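You operate a simulated robot arm through the tools that you are given. There is no shell and no other tool.

The job below is to be done with a simulated robot arm. You get a single attempt, and the scene is never put back.

## Task
Put the adapter on the orange syringe and purge it at 2 bar.
Fine: cap into the orange hole; stop shooting once the dose display shows glue; then pressure off.

Only the result counts: the job must be done as asked and must still hold three seconds after the hand-in. Knocking over, shifting, dropping, spilling or breaking anything else fails it. Lids that push on must go on centred and level and be pressed home; caps that screw on are set level and turned clockwise until they are tight.

## Robot
A 7-joint arm with a two-finger gripper, fixed in place. Base frame: the origin is at the foot of the arm, x ahead of it, y to its left, z up; the work surface is at about z = 0.812. Units: m, degrees, N and s.
With the tool pointing down near the work surface it reaches from about 0.38 to 0.78 m from the base axis. Its first joint turns from -143.0 to 143.0 degrees. Payload 2.45 kg.
Tool frame: the origin (TCP) lies between the finger pads and is the grasp point; the fingertips stand 0.026 m ahead of it; z points along the fingers, y is the line along which they close. The gripper opens to 0.096 m. The gripper's body begins 0.069 m behind the TCP.
Orientation is that of the tool frame in the base frame, as a unit quaternion [w, x, y, z]. With the fingers straight down and closing along the base's y, the tool's x points along the base's -x, its y along +y and its z along -z.

## Interface
- The arm moves only by the tool jog_arm. Its argument "targets" is a list of rows, each an object of numbers (a shift or turn left out is 0, a gripper value left out holds the last): "x", "y", "z": the shift along the tool's x, y, z in m; "wx", "wy", "wz": the turn, a rotation vector about the tool's x, y, z in degrees; "hand": the opening, from 0 (shut) to 1 (fully open). In form: [{"x": .., "y": .., "z": .., "wx": .., "wy": .., "wz": .., "hand": ..}, ...]. A call has 1 to 20 rows; each row shifts and turns the commanded pose from where the row before left it, along the tool's axes as they then stand. A row lasts 0.2 s, in which the tool goes at most 0.05 m and 8.6 degrees; a call with a longer step from one row to the next is refused whole, and so is a gripper value outside its range. Where a pose cannot be reached the arm comes as near as it can. A force on the tool above 40 N (or 10 N above the force at the start of the call, whichever is more), or a blocked arm, ends the call early, and 0.2 s more pass. Each finger halts on what it meets, pressing with about 35 N; the grip force reading is that of the motor and also rises with nothing between the fingers. The clock runs only during rows and for 0.2 s after the last one: add rows that do not move to give the fingers time. It gives the time, the measured TCP pose, the force on the tool (base axes), the opening and the grip force at its end, in the units of the frame above (readings bear some noise), with the torque about the TCP (base axes, N m) and any sound that the robot's microphone picked up.
- Cameras (640 x 400 px; columns grow to the right, rows downward): "scene" is fixed at [0.0532, 0.5034, 1.437]; the picture's right is [-0.76, -0.65, 0.00], its down [-0.37, 0.43, -0.82] and it looks along [0.53, -0.63, -0.57] (base axes); focal length 356 px, centre (320, 200). "wrist" rides on the gripper at [0.082, 0.003, -0.098] in the tool frame; the picture's right is [-0.04, 1.00, 0.00], its down [-0.73, -0.03, -0.68] and it looks along [-0.68, -0.03, 0.73] (tool axes); focal length 256 px, centre (320, 200). There is no depth. A picture from a camera that has moved, and an enlarged one, comes with that camera's place and axes in the base frame and with its lens. The place of the scene camera against the robot may be out by one fixed shift of up to 0.012 m in any direction.
- snapshot(camera): a new picture of that camera. It takes no simulated time.
- raise_lower(by): slides the trunk up (or, below 0, down) by that many m; the arm rides with it, the base frame stays. It gives what a move gives, with no picture.
- inspect(camera, box): a new picture of the part [left, top, right, bottom] of that camera's present view, enlarged. It takes no simulated time.
- hand_in(): hands the job in; it is judged then, once.

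Places have to be worked out from the pictures, the camera data and where the tool is seen. Open the gripper and draw the arm clear of the work before you hand the job in, unless the task says otherwise.

The tools are called after "Call:" as name(argument=value, ...) on one line, values as JSON. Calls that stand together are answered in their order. jog_arm: Moves the arm, as the interface text tells. Its arguments: {"type":"object","properties":{"targets":{"type":"array","items":{"type":"object","properties":{"x":{"type":"number"},"y":{"type":"number"},"z":{"type":"number"},"wx":{"type":"number"},"wy":{"type":"number"},"wz":{"type":"number"},"hand":{"type":"number"}}}}},"required":["targets"]} The other tools are called the same way: raise_lower (by) slides the trunk up or down; snapshot (camera) takes a picture; inspect (camera, box) takes an enlarged picture of a part of a camera's view; hand_in () hands the job in.

At the start:

```text
clock: 0.0
tool_pos: [0.4523, 0.1798, 1.1575]
tcp_rot: [0.001, 0.0, 1.0, -0.001]
wrist_force: [0.8, 0.9, 0.3]
moment: [-0.02, -0.02, -0.04]
width: 0.0961
grip_force: 0.1
trunk travel left (down, up): [-0.575, 0.065]
```

scene: 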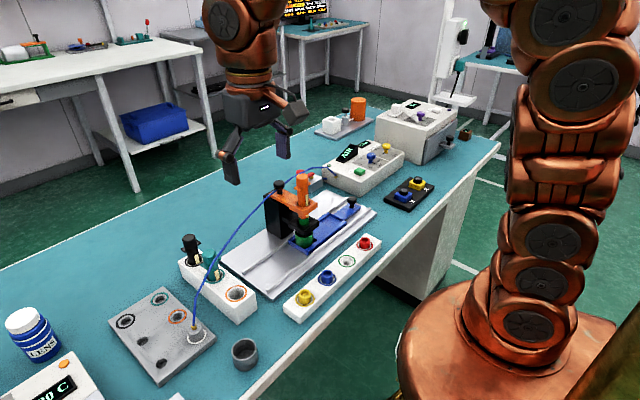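
wrist: 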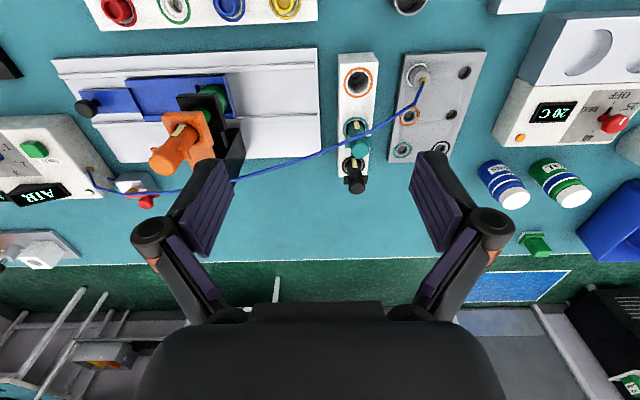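

I start by looking more closely at the scene before moving anything.

Call:
inspect(camera="scene", box=[100, 220, 300, 390])

Call:
inspect(camera="scene", box=[230, 150, 390, 260])

Call:
inspect(camera="scene", box=[310, 90, 470, 215])

Call:
inspect(camera="wrist", box=[0, 40, 260, 220])

Call:
inspect(camera="wrist", box=[300, 20, 520, 210])

```text
2.35 times, centred on (200, 305) of scene
camera zoom: at [0.0532, 0.5034, 1.437], right [-0.76, -0.65, 0.0], down [-0.37, 0.43, -0.82], along [0.53, -0.63, -0.57], focal length 838 px, centre (602, -47)
```

zoom: 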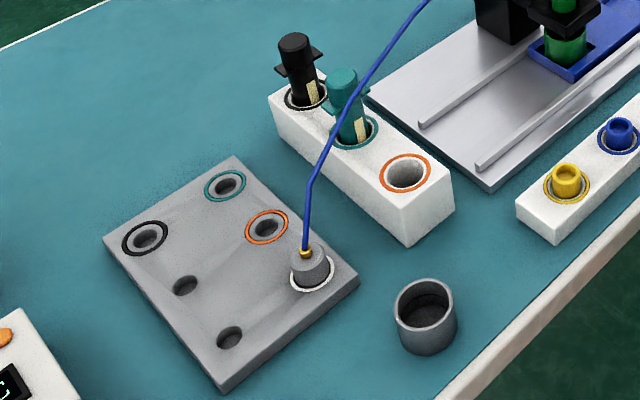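

```text
3.64 times, centred on (310, 205) of scene
camera zoom: at [0.0532, 0.5034, 1.437], right [-0.76, -0.65, 0.0], down [-0.37, 0.43, -0.82], along [0.53, -0.63, -0.57], focal length 1295 px, centre (356, 182)
```

zoom: 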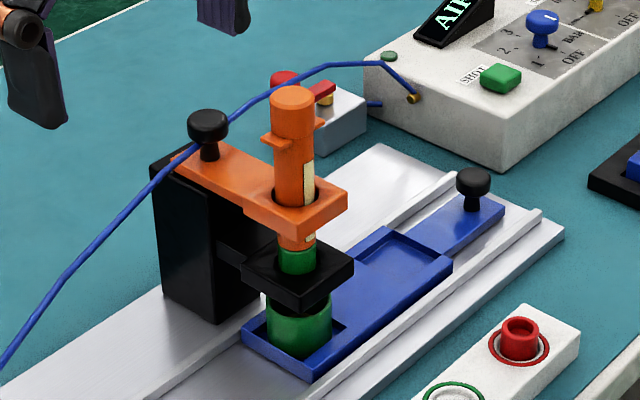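

```text
3.20 times, centred on (390, 152) of scene
camera zoom: at [0.0532, 0.5034, 1.437], right [-0.76, -0.65, 0.0], down [-0.37, 0.43, -0.82], along [0.53, -0.63, -0.57], focal length 1139 px, centre (96, 352)
```

zoom: 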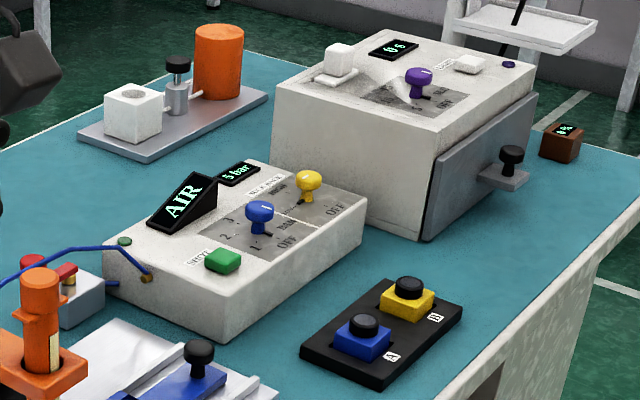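

```text
2.22 times, centred on (130, 130) of wrist
camera zoom: at [0.3712, 0.1826, 1.2549], right [0.04, 1.0, 0.0], down [0.73, -0.03, 0.68], along [0.68, -0.03, -0.73], focal length 569 px, centre (742, 356)
```

zoom: 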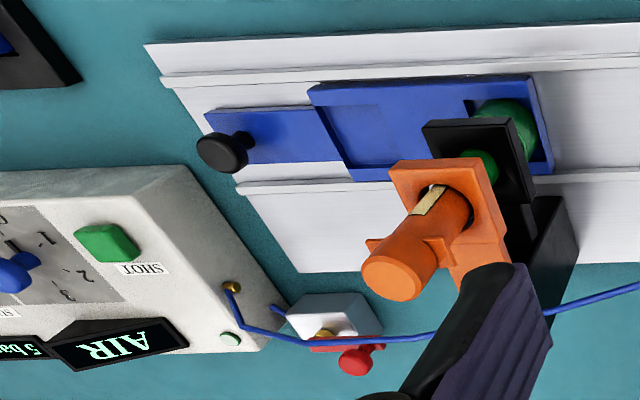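

```text
2.11 times, centred on (410, 115) of wrist
camera zoom: at [0.3712, 0.1826, 1.2549], right [0.04, 1.0, 0.0], down [0.73, -0.03, 0.68], along [0.68, -0.03, -0.73], focal length 539 px, centre (130, 379)
```

zoom: 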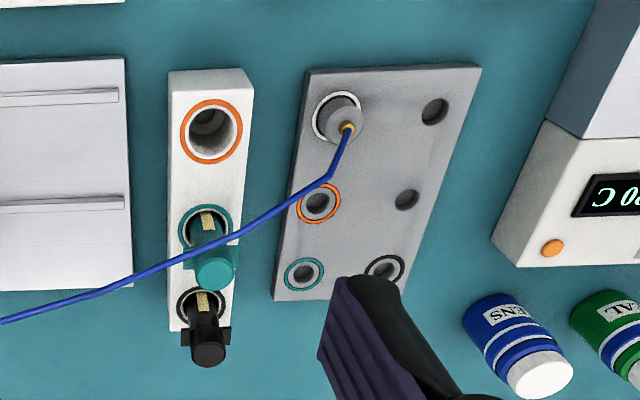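

The orange syringe stands in the clamp with an orange cap on top; the grey plate holds the adapter (white ring) and has an orange ringed hole. I need readings of the labels on the air controller and other displays.

Call:
inspect(camera="scene", box=[325, 125, 415, 185])

Call:
inspect(camera="scene", box=[255, 160, 335, 210])

Call:
inspect(camera="scene", box=[260, 200, 340, 260])

Call:
inspect(camera="scene", box=[380, 90, 480, 170])

Call:
inspect(camera="scene", box=[0, 290, 140, 400])

Call:
inspect(camera="scene", box=[270, 0, 350, 40])

Call:
inspect(camera="scene", box=[430, 0, 530, 110])

Call:
inspect(camera="wrist", box=[60, 70, 260, 200])

Call:
inspect(camera="wrist", box=[0, 110, 120, 220])

```text
6.67 times, centred on (370, 155) of scene
camera zoom: at [0.0532, 0.5034, 1.437], right [-0.76, -0.65, 0.0], down [-0.37, 0.43, -0.82], along [0.53, -0.63, -0.57], focal length 2374 px, centre (-13, 500)
```

zoom: 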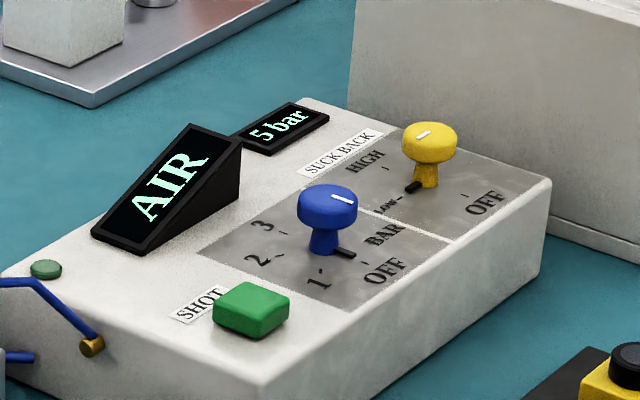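

```text
8.00 times, centred on (295, 185) of scene
camera zoom: at [0.0532, 0.5034, 1.437], right [-0.76, -0.65, 0.0], down [-0.37, 0.43, -0.82], along [0.53, -0.63, -0.57], focal length 2848 px, centre (520, 320)
```

zoom: 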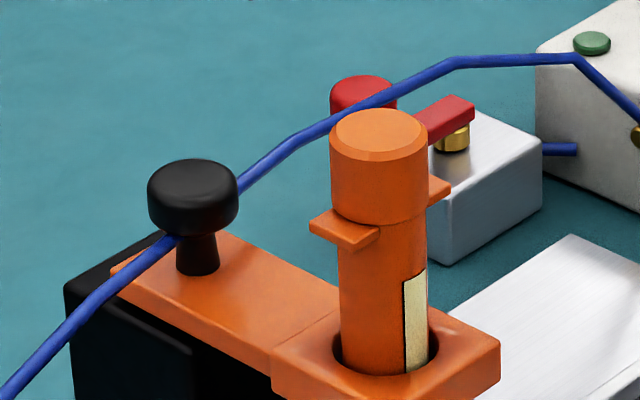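

```text
6.67 times, centred on (300, 230) of scene
camera zoom: at [0.0532, 0.5034, 1.437], right [-0.76, -0.65, 0.0], down [-0.37, 0.43, -0.82], along [0.53, -0.63, -0.57], focal length 2374 px, centre (453, 0)
```

zoom: 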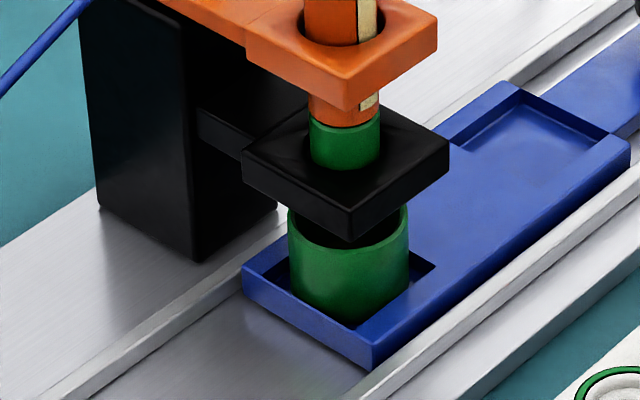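

```text
5.00 times, centred on (430, 130) of scene
camera zoom: at [0.0532, 0.5034, 1.437], right [-0.76, -0.65, 0.0], down [-0.37, 0.43, -0.82], along [0.53, -0.63, -0.57], focal length 1780 px, centre (-230, 550)
```

zoom: 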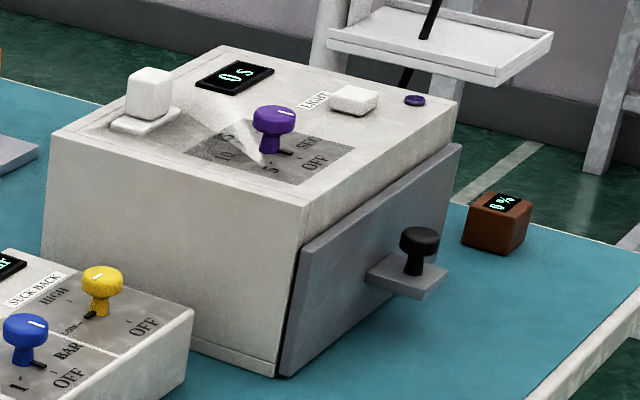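

```text
3.64 times, centred on (70, 345) of scene
camera zoom: at [0.0532, 0.5034, 1.437], right [-0.76, -0.65, 0.0], down [-0.37, 0.43, -0.82], along [0.53, -0.63, -0.57], focal length 1295 px, centre (1229, -327)
```

zoom: 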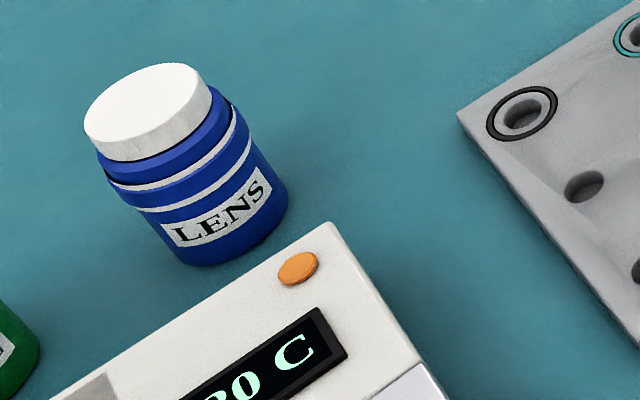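

```text
8.00 times, centred on (310, 20) of scene
camera zoom: at [0.0532, 0.5034, 1.437], right [-0.76, -0.65, 0.0], down [-0.37, 0.43, -0.82], along [0.53, -0.63, -0.57], focal length 2848 px, centre (400, 1640)
```

zoom: 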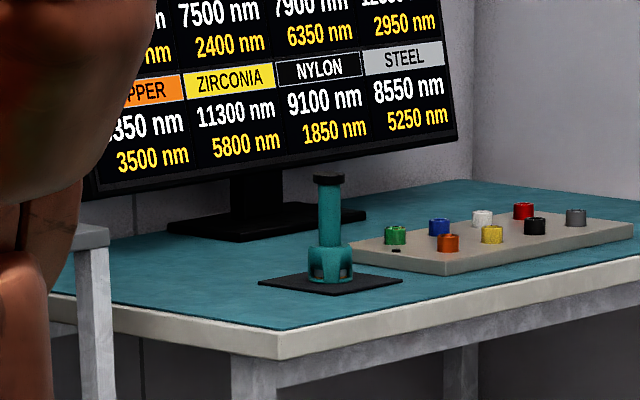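

```text
3.64 times, centred on (480, 55) of scene
camera zoom: at [0.0532, 0.5034, 1.437], right [-0.76, -0.65, 0.0], down [-0.37, 0.43, -0.82], along [0.53, -0.63, -0.57], focal length 1295 px, centre (-262, 727)
```

zoom: 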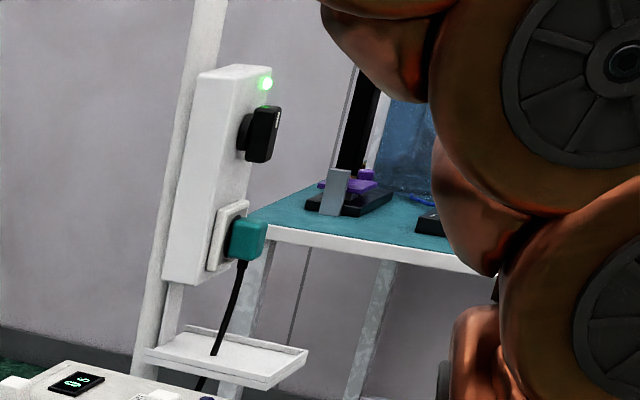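

```text
3.08 times, centred on (160, 135) of wrist
camera zoom: at [0.3712, 0.1826, 1.2549], right [0.04, 1.0, 0.0], down [0.73, -0.03, 0.68], along [0.68, -0.03, -0.73], focal length 788 px, centre (812, 400)
```

zoom: 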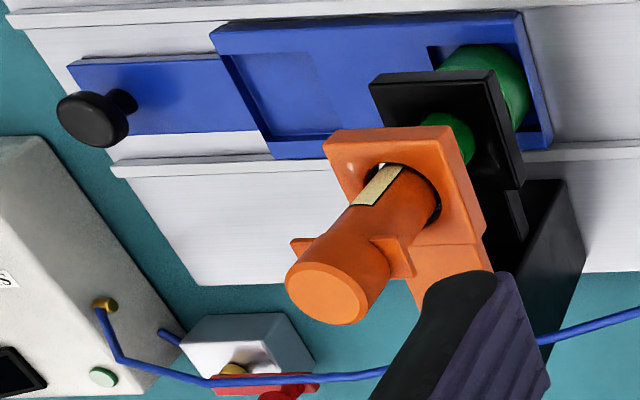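

```text
3.64 times, centred on (60, 165) of wrist
camera zoom: at [0.3712, 0.1826, 1.2549], right [0.04, 1.0, 0.0], down [0.73, -0.03, 0.68], along [0.68, -0.03, -0.73], focal length 931 px, centre (1266, 327)
```

zoom: 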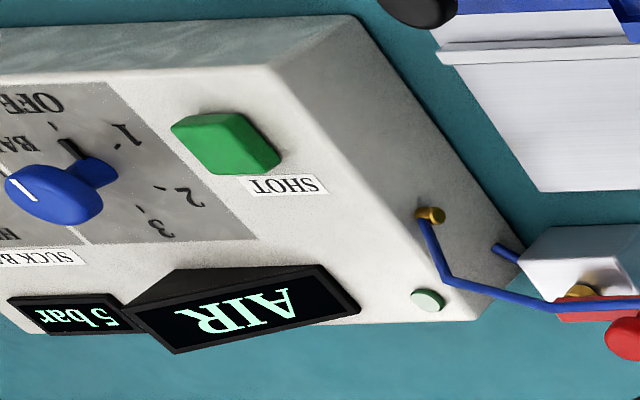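

Intersecting wrist and scene rays puts the orange cap top at about (0.528, 0.001, 1.023), SHOT at (0.593, -0.332, 0.864), the blue BAR knob near (0.60, -0.40), and the adapter near (0.50, 0.33, 0.85). I move the open gripper to the near side of the syringe, clear of it, for a closer look.

Call:
jog_arm(targets=[{"y": -0.036, "z": 0.01, "hand": 1}, {"y": -0.036, "z": 0.01}, {"y": -0.036, "z": 0.01}, {"y": -0.036, "z": 0.01}, {"y": -0.036, "z": 0.01}, {"x": 0.01, "z": 0.01}, {}, {}])

Call:
snapshot(camera="wrist")

Call:
snapshot(camera="scene")

```text
clock: 1.8
tool_pos: [0.4428, -0.0007, 1.0974]
tcp_rot: [-0.001, 0.0, 1.0, 0.0]
wrist_force: [0.3, -0.4, 0.1]
moment: [0.0, -0.03, -0.02]
width: 0.0961
grip_force: 0.1
trunk travel left (down, up): [-0.575, 0.065]
```

```text
taken
camera wrist: at [0.3613, 0.0022, 1.1953], right [0.04, 1.0, 0.0], down [0.73, -0.03, 0.68], along [0.68, -0.03, -0.73], focal length 256 px, centre (320, 200)
```

wrist: 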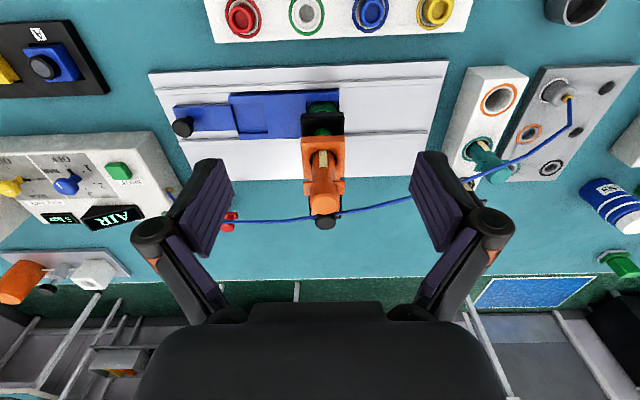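

```text
taken
```

scene: 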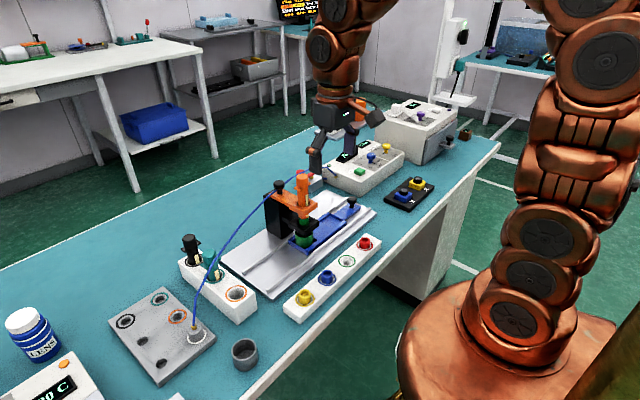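

The gripper is in front of the syringe with clear view; now I enlarge the syringe, nozzle and tray region.

Call:
inspect(camera="wrist", box=[270, 80, 380, 240])

Call:
inspect(camera="wrist", box=[440, 0, 640, 200])

Call:
inspect(camera="wrist", box=[0, 130, 200, 250])

Call:
inspect(camera="wrist", box=[200, 0, 480, 60])

```text
2.50 times, centred on (325, 160) of wrist
camera zoom: at [0.3613, 0.0022, 1.1953], right [0.04, 1.0, 0.0], down [0.73, -0.03, 0.68], along [0.68, -0.03, -0.73], focal length 640 px, centre (308, 300)
```

zoom: 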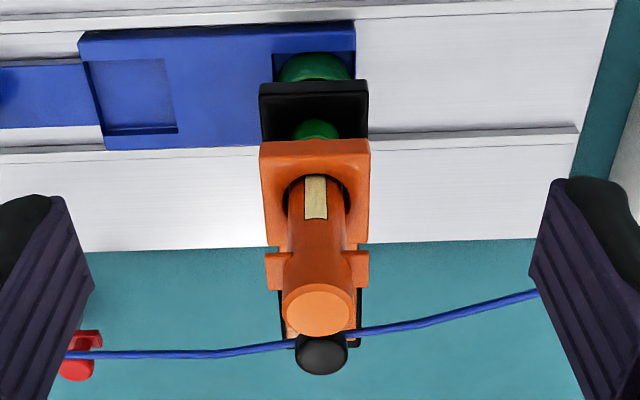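

```text
2.00 times, centred on (540, 100) of wrist
camera zoom: at [0.3613, 0.0022, 1.1953], right [0.04, 1.0, 0.0], down [0.73, -0.03, 0.68], along [0.68, -0.03, -0.73], focal length 512 px, centre (-120, 400)
```

zoom: 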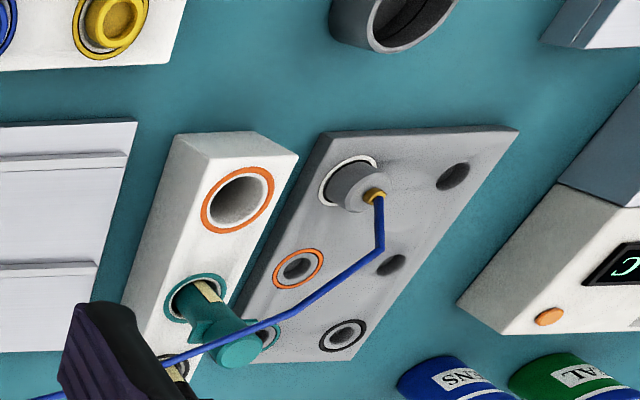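

```text
3.20 times, centred on (100, 190) of wrist
camera zoom: at [0.3613, 0.0022, 1.1953], right [0.04, 1.0, 0.0], down [0.73, -0.03, 0.68], along [0.68, -0.03, -0.73], focal length 819 px, centre (1024, 232)
```

zoom: 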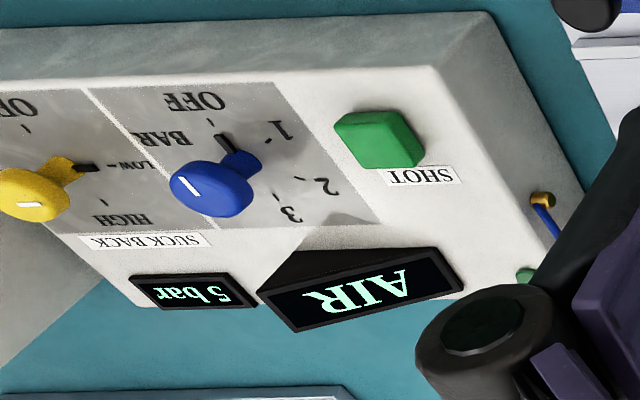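

```text
2.29 times, centred on (340, 30) of wrist
camera zoom: at [0.3613, 0.0022, 1.1953], right [0.04, 1.0, 0.0], down [0.73, -0.03, 0.68], along [0.68, -0.03, -0.73], focal length 585 px, centre (274, 589)
```

zoom: 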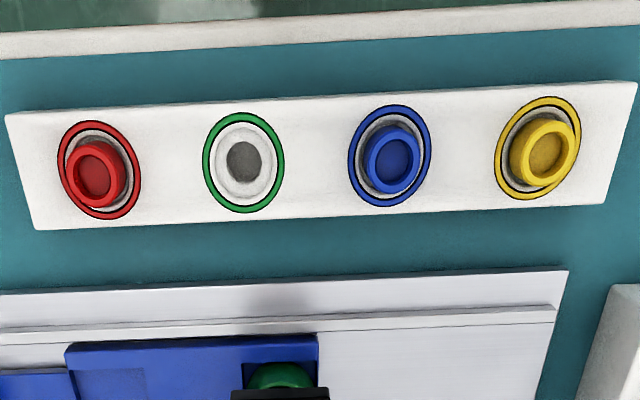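

The knob points at OFF, SUCK BACK is at LOW, and the display reads AIR. I want a low, level look at the nozzle, black plate and green cup, so I back off a little, lower, and pitch the camera up.

Call:
jog_arm(targets=[{"x": 0.01, "z": 0.03}, {"x": 0.01, "z": 0.03}, {"x": 0.01, "z": 0.03}, {"x": 0.01, "z": 0.03}, {"wy": -7}, {"wy": -7}, {"wy": -7}, {"wy": -7}, {"wy": -7}, {}, {}])

Call:
snapshot(camera="wrist")

```text
clock: 4.2
tool_pos: [0.4766, 0.0009, 1.0306]
tcp_rot: [0.3, 0.001, 0.954, -0.001]
wrist_force: [-0.9, -0.8, -0.5]
moment: [0.04, 0.01, 0.0]
width: 0.0958
grip_force: 0.0
out of reach, approached as far as the arm can: row 7, 8, 9
trunk travel left (down, up): [-0.575, 0.065]
```

```text
taken
camera wrist: at [0.355, 0.0025, 1.063], right [0.03, 1.0, 0.02], down [0.21, -0.03, 0.98], along [0.98, -0.03, -0.21], focal length 256 px, centre (320, 200)
```

wrist: 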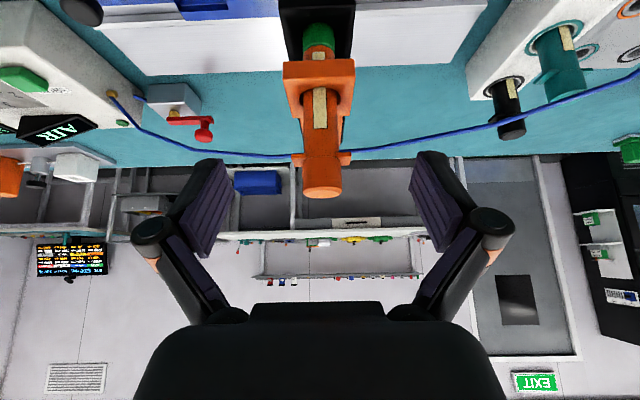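

The arm stopped short at (0.477, 0.001, 1.031), with no contact (forces low). I inspect this view of the nozzle.

Call:
inspect(camera="wrist", box=[240, 0, 400, 210])

Call:
inspect(camera="wrist", box=[80, 60, 240, 160])

```text
1.90 times, centred on (320, 105) of wrist
camera zoom: at [0.355, 0.0025, 1.063], right [0.03, 1.0, 0.02], down [0.21, -0.03, 0.98], along [0.98, -0.03, -0.21], focal length 488 px, centre (320, 381)
```

zoom: 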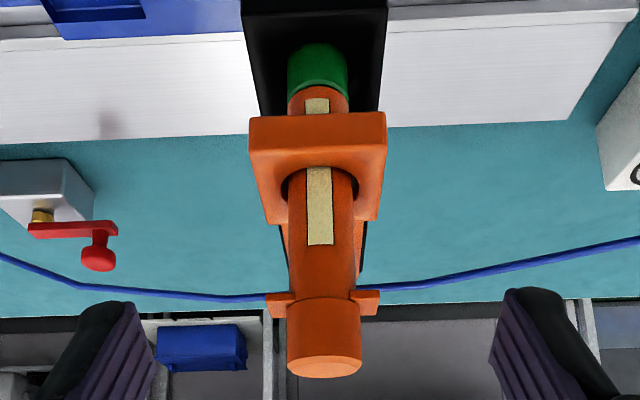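

```text
4.00 times, centred on (160, 110) of wrist
camera zoom: at [0.355, 0.0025, 1.063], right [0.03, 1.0, 0.02], down [0.21, -0.03, 0.98], along [0.98, -0.03, -0.21], focal length 1024 px, centre (960, 560)
```

zoom: 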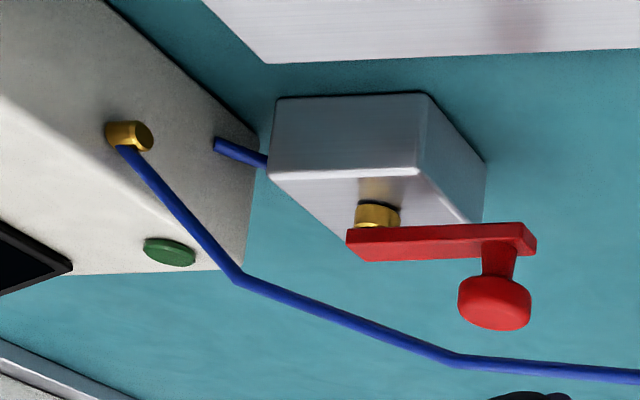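

The red supply lever lies along the line (open, display shows 5 bar supply). Now I zoom hard on the green cup below the nozzle, the grey cup, and the plate holes from the fixed camera.

Call:
inspect(camera="scene", box=[285, 218, 325, 252])

Call:
inspect(camera="scene", box=[220, 325, 270, 380])

Call:
inspect(camera="scene", box=[140, 280, 230, 350])

Call:
inspect(camera="scene", box=[280, 230, 390, 330])

```text
11.76 times, centred on (305, 235) of scene
camera zoom: at [0.0532, 0.5034, 1.437], right [-0.76, -0.65, 0.0], down [-0.37, 0.43, -0.82], along [0.53, -0.63, -0.57], focal length 4189 px, centre (496, -212)
```

zoom: 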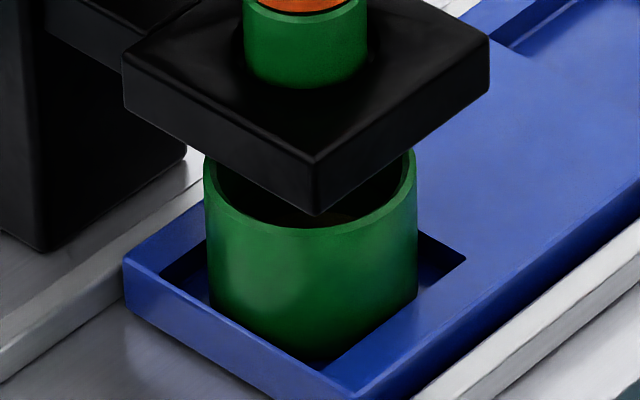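

```text
7.27 times, centred on (245, 352) of scene
camera zoom: at [0.0532, 0.5034, 1.437], right [-0.76, -0.65, 0.0], down [-0.37, 0.43, -0.82], along [0.53, -0.63, -0.57], focal length 2589 px, centre (866, -909)
```

zoom: 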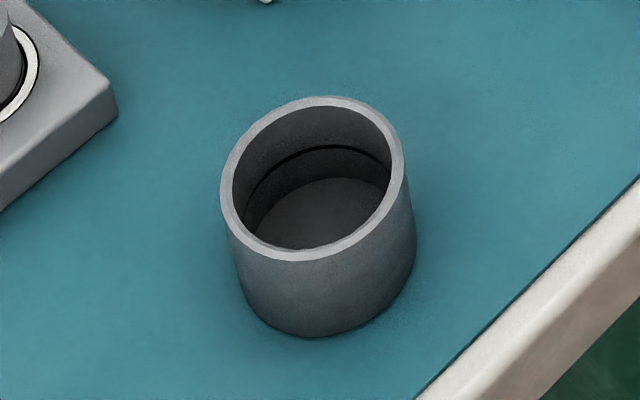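

```text
5.71 times, centred on (185, 315) of scene
camera zoom: at [0.0532, 0.5034, 1.437], right [-0.76, -0.65, 0.0], down [-0.37, 0.43, -0.82], along [0.53, -0.63, -0.57], focal length 2034 px, centre (1091, -457)
```

zoom: 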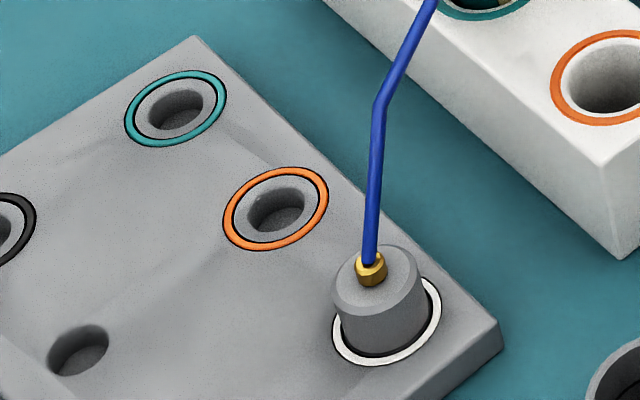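

```text
4.00 times, centred on (335, 280) of scene
camera zoom: at [0.0532, 0.5034, 1.437], right [-0.76, -0.65, 0.0], down [-0.37, 0.43, -0.82], along [0.53, -0.63, -0.57], focal length 1424 px, centre (260, -120)
```

zoom: 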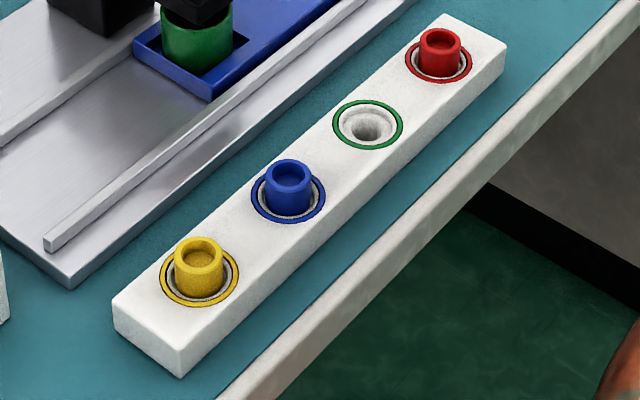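

Both cups share the same 45 mm size; the green one stands in the tray seat right under the nozzle. Before judging whether it is the purge cup, I test how the commanded pose is kept after the short reach with one idle row, then I will back out.

Call:
jog_arm(targets=[{}])

```text
clock: 4.6
tool_pos: [0.4776, 0.0, 1.029]
tcp_rot: [0.301, -0.001, 0.954, 0.0]
wrist_force: [-0.4, 0.5, -1.0]
moment: [0.01, 0.0, -0.03]
width: 0.0961
grip_force: 0.1
trunk travel left (down, up): [-0.575, 0.065]
```

The command resets to the measured pose, good. I retreat backwards along the tool axis and level the tool again, then lower the trunk a bit to allow a low view.

Call:
jog_arm(targets=[{"z": -0.03}, {"z": -0.02, "wy": 7}, {"wy": 7}, {"wy": 7}, {"wy": 7}, {"wy": 7}, {}, {}])

```text
clock: 6.4
tool_pos: [0.4485, 0.0002, 1.0695]
tcp_rot: [0.0, 0.0, 1.0, 0.0]
wrist_force: [0.1, 0.4, -0.3]
moment: [0.0, -0.02, -0.04]
width: 0.0961
grip_force: 0.1
trunk travel left (down, up): [-0.575, 0.065]
```

The tool is level again at (0.449, 0, 1.070). I lower the trunk by 0.10 m; the fingers stay 4 cm in front of the bracket and above everything there.

Call:
raise_lower(by=-0.1)

Call:
jog_arm(targets=[{"x": 0.02}, {"x": 0.01, "wy": -7}, {"wy": -7}, {"wy": -7}, {"wy": -7}, {"wy": -7}, {}, {}])

Call:
snapshot(camera="wrist")

```text
clock: 7.7
tool_pos: [0.4494, -0.0005, 0.9709]
tcp_rot: [0.0, 0.0, 1.0, 0.0]
wrist_force: [-0.3, -0.2, 0.2]
moment: [0.0, 0.02, -0.01]
width: 0.0962
grip_force: 0.0
trunk travel left (down, up): [-0.475, 0.165]
```

```text
clock: 9.5
tool_pos: [0.4309, -0.0003, 0.9814]
tcp_rot: [0.3, 0.0, 0.954, 0.0]
wrist_force: [-0.3, -0.4, -0.5]
moment: [0.0, -0.02, 0.0]
width: 0.0961
grip_force: 0.0
out of reach, approached as far as the arm can: row 6
trunk travel left (down, up): [-0.475, 0.165]
```

```text
taken
camera wrist: at [0.3082, 0.0024, 1.0165], right [0.03, 1.0, 0.02], down [0.21, -0.03, 0.98], along [0.98, -0.03, -0.21], focal length 256 px, centre (320, 200)
```

wrist: 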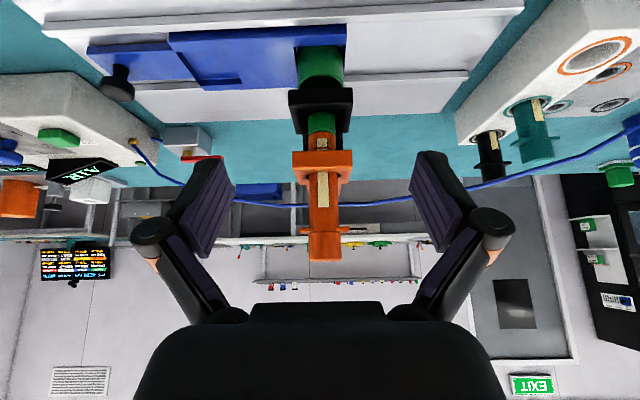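

Good low view. I enlarge the nozzle/cup area and the lettering on the wall screen.

Call:
inspect(camera="wrist", box=[260, 20, 390, 140])

Call:
inspect(camera="wrist", box=[270, 130, 370, 270])

Call:
inspect(camera="wrist", box=[20, 230, 130, 290])

Call:
inspect(camera="wrist", box=[0, 80, 240, 220])

```text
3.33 times, centred on (325, 80) of wrist
camera zoom: at [0.3082, 0.0024, 1.0165], right [0.03, 1.0, 0.02], down [0.21, -0.03, 0.98], along [0.98, -0.03, -0.21], focal length 853 px, centre (303, 600)
```

zoom: 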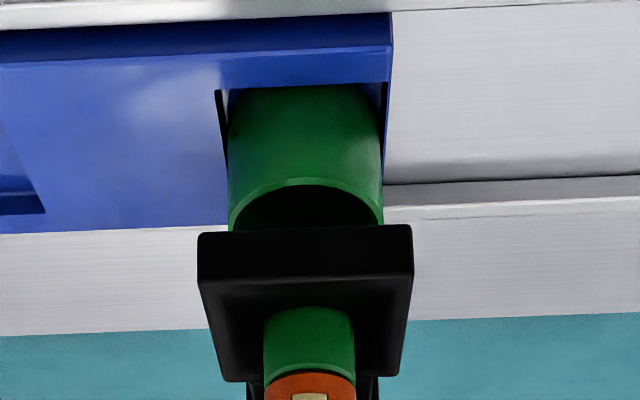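

```text
2.86 times, centred on (320, 200) of wrist
camera zoom: at [0.3082, 0.0024, 1.0165], right [0.03, 1.0, 0.02], down [0.21, -0.03, 0.98], along [0.98, -0.03, -0.21], focal length 731 px, centre (320, 200)
```

zoom: 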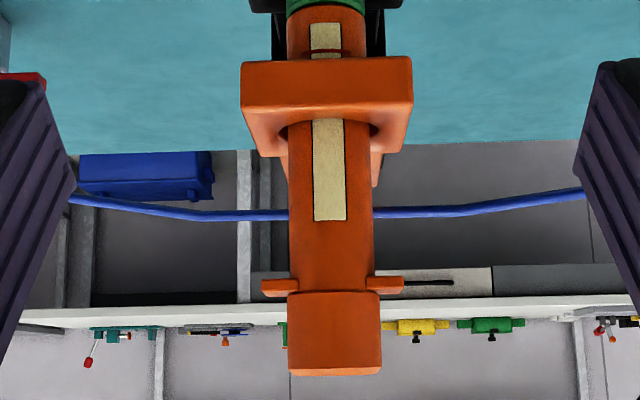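

```text
5.82 times, centred on (75, 260) of wrist
camera zoom: at [0.3082, 0.0024, 1.0165], right [0.03, 1.0, 0.02], down [0.21, -0.03, 0.98], along [0.98, -0.03, -0.21], focal length 1489 px, centre (1746, -149)
```

zoom: 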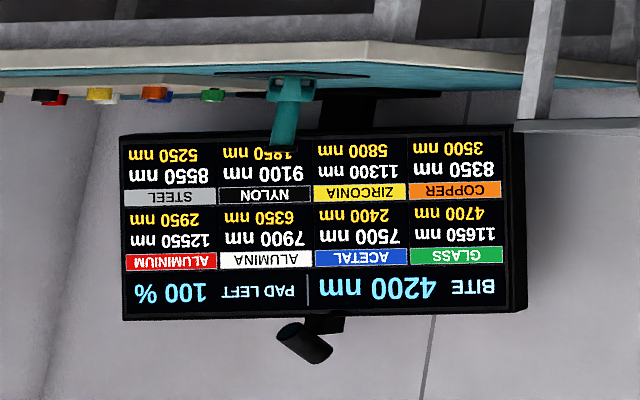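

```text
2.67 times, centred on (120, 150) of wrist
camera zoom: at [0.3082, 0.0024, 1.0165], right [0.03, 1.0, 0.02], down [0.21, -0.03, 0.98], along [0.98, -0.03, -0.21], focal length 683 px, centre (853, 333)
```

zoom: 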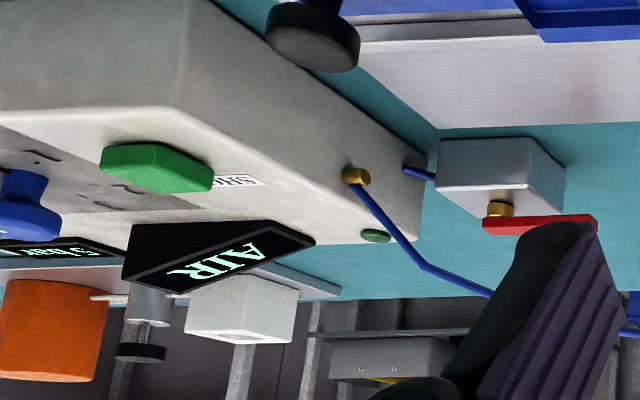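

The green piece is a plain hollow cup standing under the nozzle, so it serves as the purge cup; I leave it. Cap: z about 0.998–1.022, 28 mm wide, flange ears below it along y. I level the tool, raise the trunk back and go above the cap.

Call:
jog_arm(targets=[{"wy": 7}, {"wy": 7}, {"wy": 7}, {"wy": 7}, {"wy": 7}, {}, {}])

Call:
raise_lower(by=0.1)

```text
clock: 11.1
tool_pos: [0.4304, 0.0004, 0.9837]
tcp_rot: [0.0, 0.0, 1.0, 0.0]
wrist_force: [-0.3, -0.2, -0.2]
moment: [0.02, 0.01, 0.0]
width: 0.096
grip_force: 0.0
trunk travel left (down, up): [-0.475, 0.165]
```

```text
clock: 12.5
tool_pos: [0.4313, -0.001, 1.0834]
tcp_rot: [0.0, 0.0, 1.0, 0.0]
wrist_force: [0.7, -0.3, -0.4]
moment: [0.0, -0.01, 0.01]
width: 0.096
grip_force: 0.0
trunk travel left (down, up): [-0.575, 0.065]
```

Now at (0.431, 0, 1.083). I go up to z≈1.12 and forward to x≈0.528 over the cap.

Call:
jog_arm(targets=[{"z": -0.037}, {"x": -0.032}, {"x": -0.032}, {"x": -0.033}, {}, {}])

Call:
snapshot(camera="wrist")

Call:
inspect(camera="scene", box=[240, 100, 400, 220])

```text
clock: 13.9
tool_pos: [0.5281, -0.0, 1.1176]
tcp_rot: [-0.001, 0.0, 1.0, 0.0]
wrist_force: [0.5, -0.7, -0.5]
moment: [0.02, 0.01, 0.01]
width: 0.096
grip_force: 0.1
trunk travel left (down, up): [-0.575, 0.065]
```

```text
taken
camera wrist: at [0.4458, 0.0025, 1.2171], right [0.04, 1.0, 0.0], down [0.73, -0.03, 0.68], along [0.68, -0.03, -0.73], focal length 256 px, centre (320, 200)
```

wrist: 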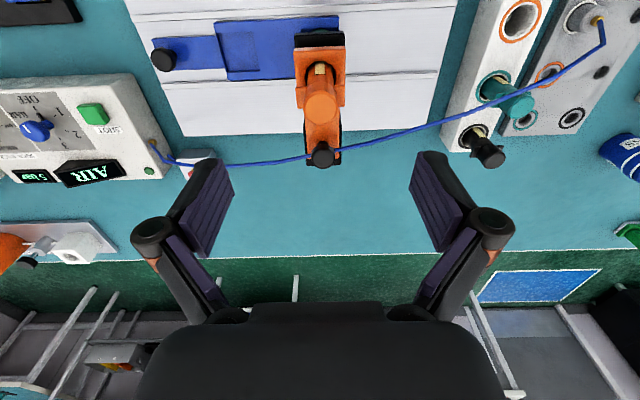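

```text
3.33 times, centred on (320, 160) of scene
camera zoom: at [0.0532, 0.5034, 1.437], right [-0.76, -0.65, 0.0], down [-0.37, 0.43, -0.82], along [0.53, -0.63, -0.57], focal length 1187 px, centre (320, 333)
```

zoom: 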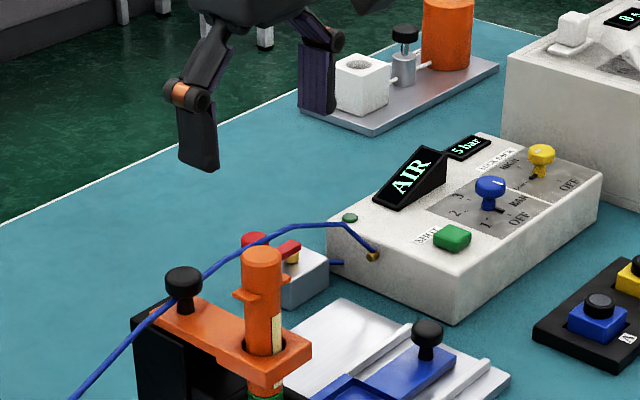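

The cap sits below the tool. I enlarge to measure its centre in this view.

Call:
inspect(camera="wrist", box=[280, 60, 360, 180])

```text
3.33 times, centred on (320, 120) of wrist
camera zoom: at [0.4458, 0.0025, 1.2171], right [0.04, 1.0, 0.0], down [0.73, -0.03, 0.68], along [0.68, -0.03, -0.73], focal length 853 px, centre (320, 467)
```

zoom: 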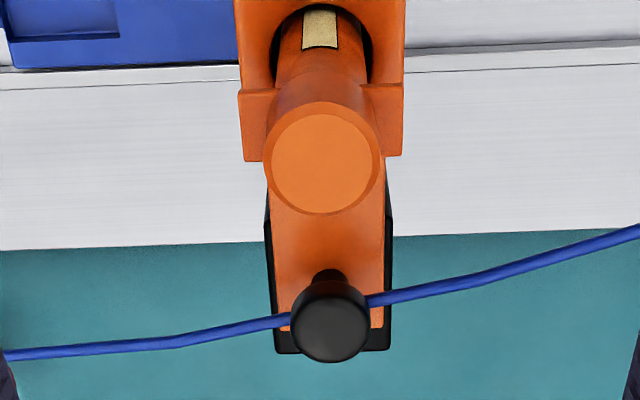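

Cap centre measured at (0.528, 0.000), as expected. I descend so that the fingertips stop at about z = 1.004, just above the ears.

Call:
jog_arm(targets=[{"z": 0.03}, {"z": 0.03}, {"z": 0.02}, {"z": 0.0075}, {}, {}])

Call:
inspect(camera="wrist", box=[200, 100, 440, 260])

Call:
inspect(camera="scene", box=[260, 130, 350, 210])

```text
clock: 15.3
tool_pos: [0.5287, 0.0, 1.0333]
tcp_rot: [0.0, 0.0, 1.0, 0.0]
wrist_force: [-0.5, 0.4, -0.6]
moment: [0.01, 0.02, 0.01]
width: 0.0958
grip_force: 0.1
trunk travel left (down, up): [-0.575, 0.065]
```

```text
2.50 times, centred on (320, 180) of wrist
camera zoom: at [0.4468, 0.0028, 1.1303], right [0.04, 1.0, 0.0], down [0.73, -0.03, 0.68], along [0.68, -0.03, -0.73], focal length 640 px, centre (320, 250)
```

zoom: 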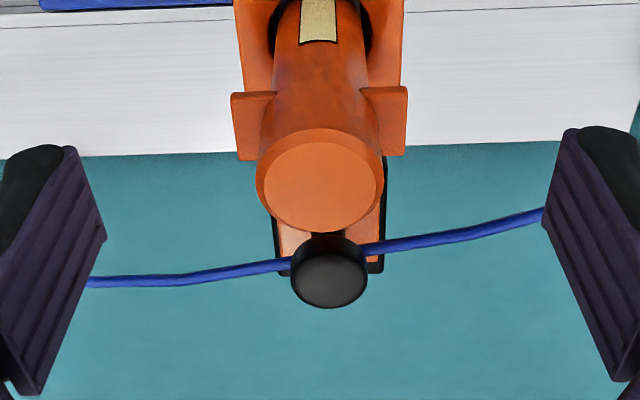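

```text
5.00 times, centred on (305, 170) of scene
camera zoom: at [0.0532, 0.5034, 1.437], right [-0.76, -0.65, 0.0], down [-0.37, 0.43, -0.82], along [0.53, -0.63, -0.57], focal length 1780 px, centre (395, 350)
```

zoom: 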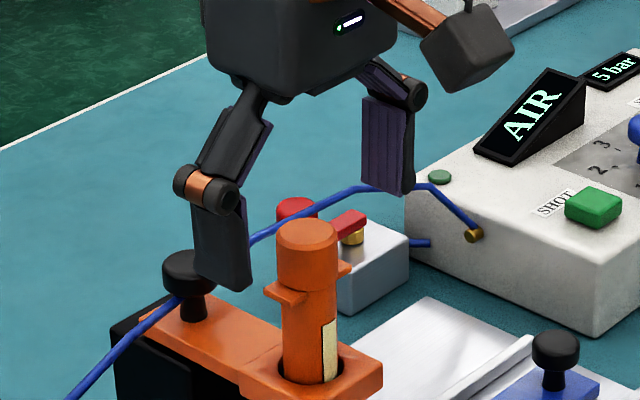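

Comparing the picture with the reading, the fingertips at full opening stand only about 8 mm ahead of the TCP (linkage fingers), so they will swing down as they close. I close partly to about 45 mm to see where the tips end up.

Call:
jog_arm(targets=[{"hand": 0.46}, {}, {}, {}, {}])

Call:
inspect(camera="wrist", box=[240, 100, 400, 220])

Call:
inspect(camera="scene", box=[260, 130, 350, 210])

```text
clock: 16.5
tool_pos: [0.5282, 0.0004, 1.0328]
tcp_rot: [0.0, 0.0, 1.0, 0.0]
wrist_force: [-0.9, 0.2, 0.7]
moment: [0.02, 0.0, 0.0]
width: 0.0442
grip_force: 0.2
trunk travel left (down, up): [-0.575, 0.065]
```

```text
3.33 times, centred on (320, 160) of wrist
camera zoom: at [0.4468, 0.0028, 1.1304], right [0.04, 1.0, 0.0], down [0.73, -0.03, 0.68], along [0.68, -0.03, -0.73], focal length 853 px, centre (320, 333)
```

zoom: 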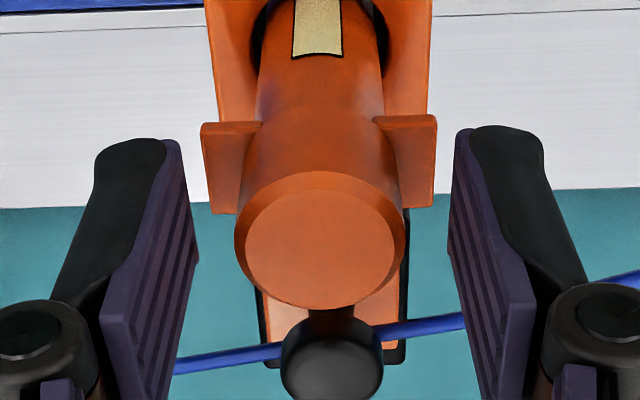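

```text
5.00 times, centred on (305, 170) of scene
camera zoom: at [0.0532, 0.5034, 1.437], right [-0.76, -0.65, 0.0], down [-0.37, 0.43, -0.82], along [0.53, -0.63, -0.57], focal length 1780 px, centre (395, 350)
```

zoom: 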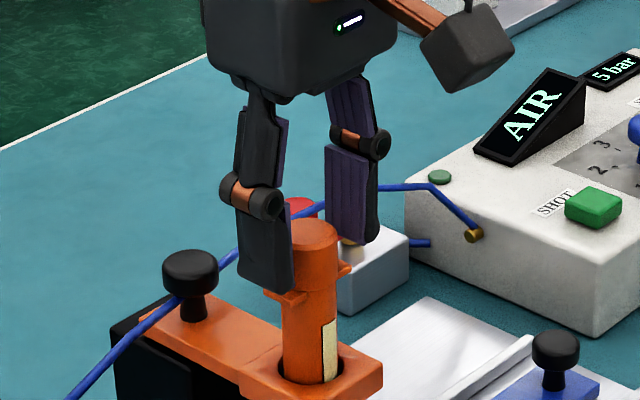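

Tips are now about 22.6 mm ahead of the TCP at 44 mm width (z≈1.010). I lower 4 mm so the tips sit at about 1.004, clear of the ears, and close on the cap.

Call:
jog_arm(targets=[{"z": 0.004}, {"x": -0.0005}, {"hand": 0}, {}, {}, {}, {}])

Call:
inspect(camera="wrist", box=[240, 100, 400, 220])

```text
clock: 18.1
tool_pos: [0.5295, 0.0013, 1.0286]
tcp_rot: [0.0, 0.0, 1.0, 0.0]
wrist_force: [0.0, -0.4, 1.1]
moment: [0.0, -0.03, -0.02]
width: 0.0244
grip_force: 35.0
trunk travel left (down, up): [-0.575, 0.065]
```

```text
3.33 times, centred on (320, 160) of wrist
camera zoom: at [0.4472, 0.0029, 1.1263], right [0.04, 1.0, 0.0], down [0.73, -0.03, 0.68], along [0.68, -0.03, -0.73], focal length 853 px, centre (320, 333)
```

zoom: 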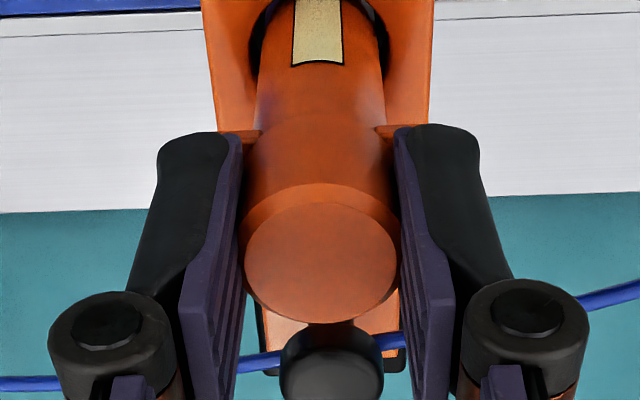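

The cap is gripped (width 24.4 mm, 35 N). I lift slowly straight up and watch the force.

Call:
jog_arm(targets=[{"z": -0.002}, {"z": -0.002}, {"z": -0.002}, {}])

Call:
inspect(camera="scene", box=[260, 150, 350, 230])

Call:
inspect(camera="wrist", box=[240, 100, 400, 220])

```text
clock: 19.1
tool_pos: [0.5279, -0.0001, 1.0344]
tcp_rot: [0.001, 0.0, 1.0, 0.001]
wrist_force: [-0.4, 0.7, -0.7]
moment: [-0.01, -0.01, 0.0]
width: 0.0243
grip_force: 34.5
trunk travel left (down, up): [-0.575, 0.065]
```

```text
5.00 times, centred on (305, 190) of scene
camera zoom: at [0.0532, 0.5034, 1.437], right [-0.76, -0.65, 0.0], down [-0.37, 0.43, -0.82], along [0.53, -0.63, -0.57], focal length 1780 px, centre (395, 250)
```

zoom: 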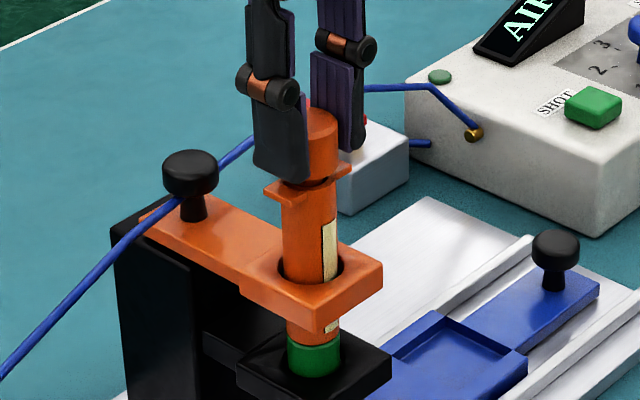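

```text
3.33 times, centred on (320, 160) of wrist
camera zoom: at [0.4469, 0.0026, 1.1321], right [0.04, 1.0, 0.0], down [0.73, -0.03, 0.68], along [0.68, -0.03, -0.73], focal length 853 px, centre (320, 333)
```

zoom: 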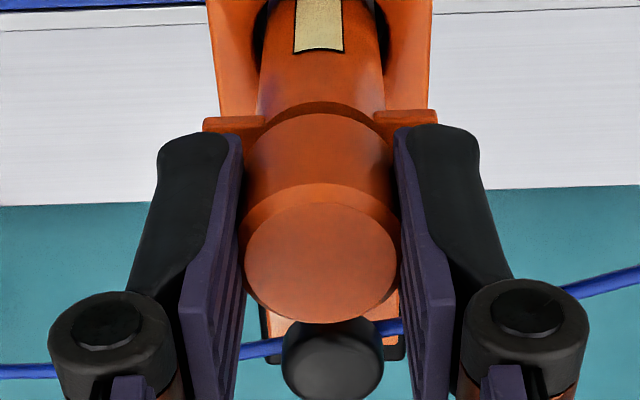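

The cap comes up freely with the syringe staying put (gap visible above the ears). I lift another 8 cm.

Call:
jog_arm(targets=[{"z": -0.01}, {"z": -0.02}, {"z": -0.03}, {"z": -0.03}, {}, {}])

Call:
snapshot(camera="wrist")

Call:
inspect(camera="scene", box=[250, 100, 370, 220])

Call:
inspect(camera="wrist", box=[270, 60, 370, 220])

```text
clock: 20.5
tool_pos: [0.5284, -0.0005, 1.1261]
tcp_rot: [-0.001, 0.0, 1.0, 0.001]
wrist_force: [-1.2, -1.0, -0.2]
moment: [0.03, 0.02, -0.01]
width: 0.0244
grip_force: 35.0
trunk travel left (down, up): [-0.575, 0.065]
```

```text
taken
camera wrist: at [0.4474, 0.002, 1.2232], right [0.04, 1.0, 0.0], down [0.73, -0.03, 0.68], along [0.68, -0.03, -0.73], focal length 256 px, centre (320, 200)
```

wrist: 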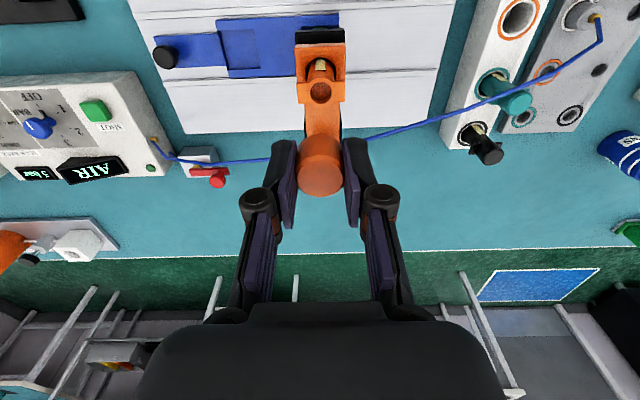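

```text
3.33 times, centred on (310, 160) of scene
camera zoom: at [0.0532, 0.5034, 1.437], right [-0.76, -0.65, 0.0], down [-0.37, 0.43, -0.82], along [0.53, -0.63, -0.57], focal length 1187 px, centre (353, 333)
```

zoom: 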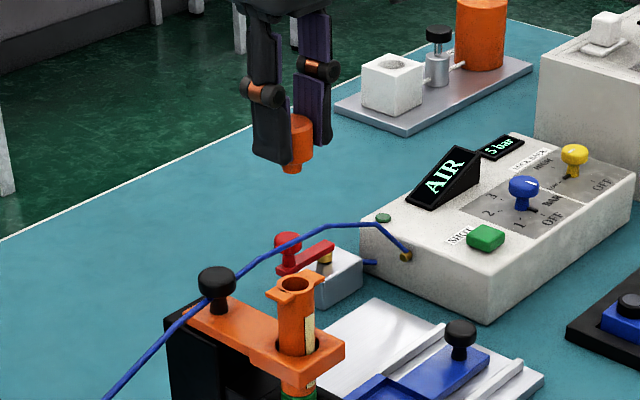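

```text
2.50 times, centred on (320, 140) of wrist
camera zoom: at [0.4474, 0.002, 1.2232], right [0.04, 1.0, 0.0], down [0.73, -0.03, 0.68], along [0.68, -0.03, -0.73], focal length 640 px, centre (320, 350)
```

zoom: 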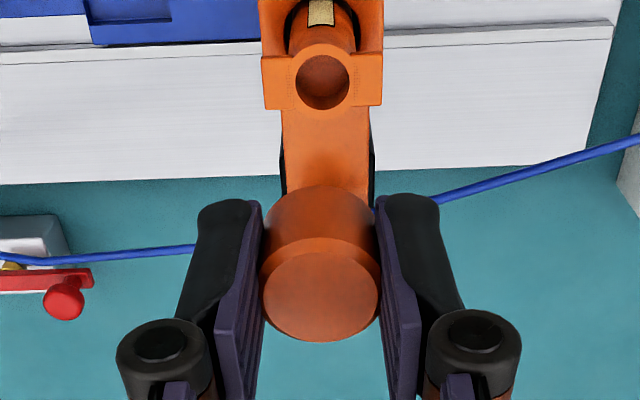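

The cap is off with a short plug under it; its axis lies on the tool axis within 0.5 mm, cap top 7 mm ahead of the TCP. I carry it high (z≈1.12) over to the grey plate.

Call:
jog_arm(targets=[{"y": 0.03}, {"y": 0.042}, {"y": 0.042}, {"y": 0.042}, {"y": 0.042}, {"y": 0.042}, {"y": 0.042}, {"y": 0.03}, {"y": 0.018, "x": -0.01}, {"z": 0.02}, {}, {}])

Call:
snapshot(camera="wrist")

Call:
snapshot(camera="scene")

```text
clock: 23.1
tool_pos: [0.5374, 0.3303, 1.1045]
tcp_rot: [-0.001, 0.0, 1.0, 0.0]
wrist_force: [-0.6, -0.8, -0.6]
moment: [-0.02, 0.0, 0.0]
width: 0.0245
grip_force: 34.8
trunk travel left (down, up): [-0.575, 0.065]
```

```text
taken
camera wrist: at [0.4569, 0.3332, 1.2026], right [0.04, 1.0, 0.0], down [0.73, -0.03, 0.68], along [0.68, -0.03, -0.73], focal length 256 px, centre (320, 200)
```

wrist: 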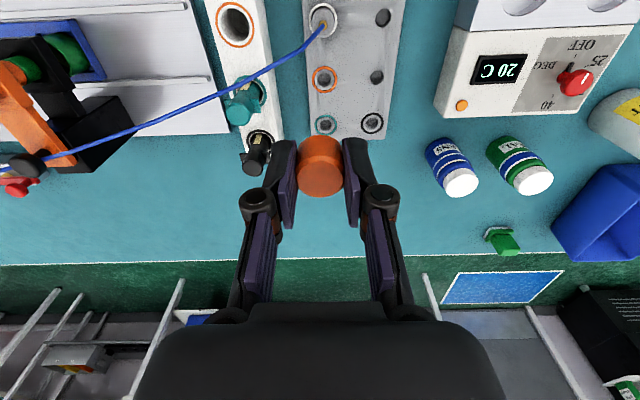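

```text
taken
```

scene: 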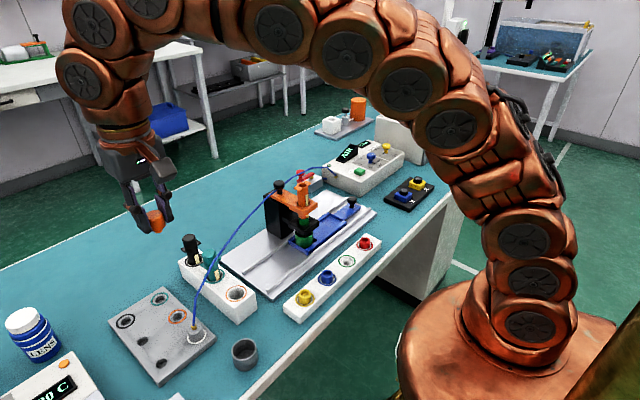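

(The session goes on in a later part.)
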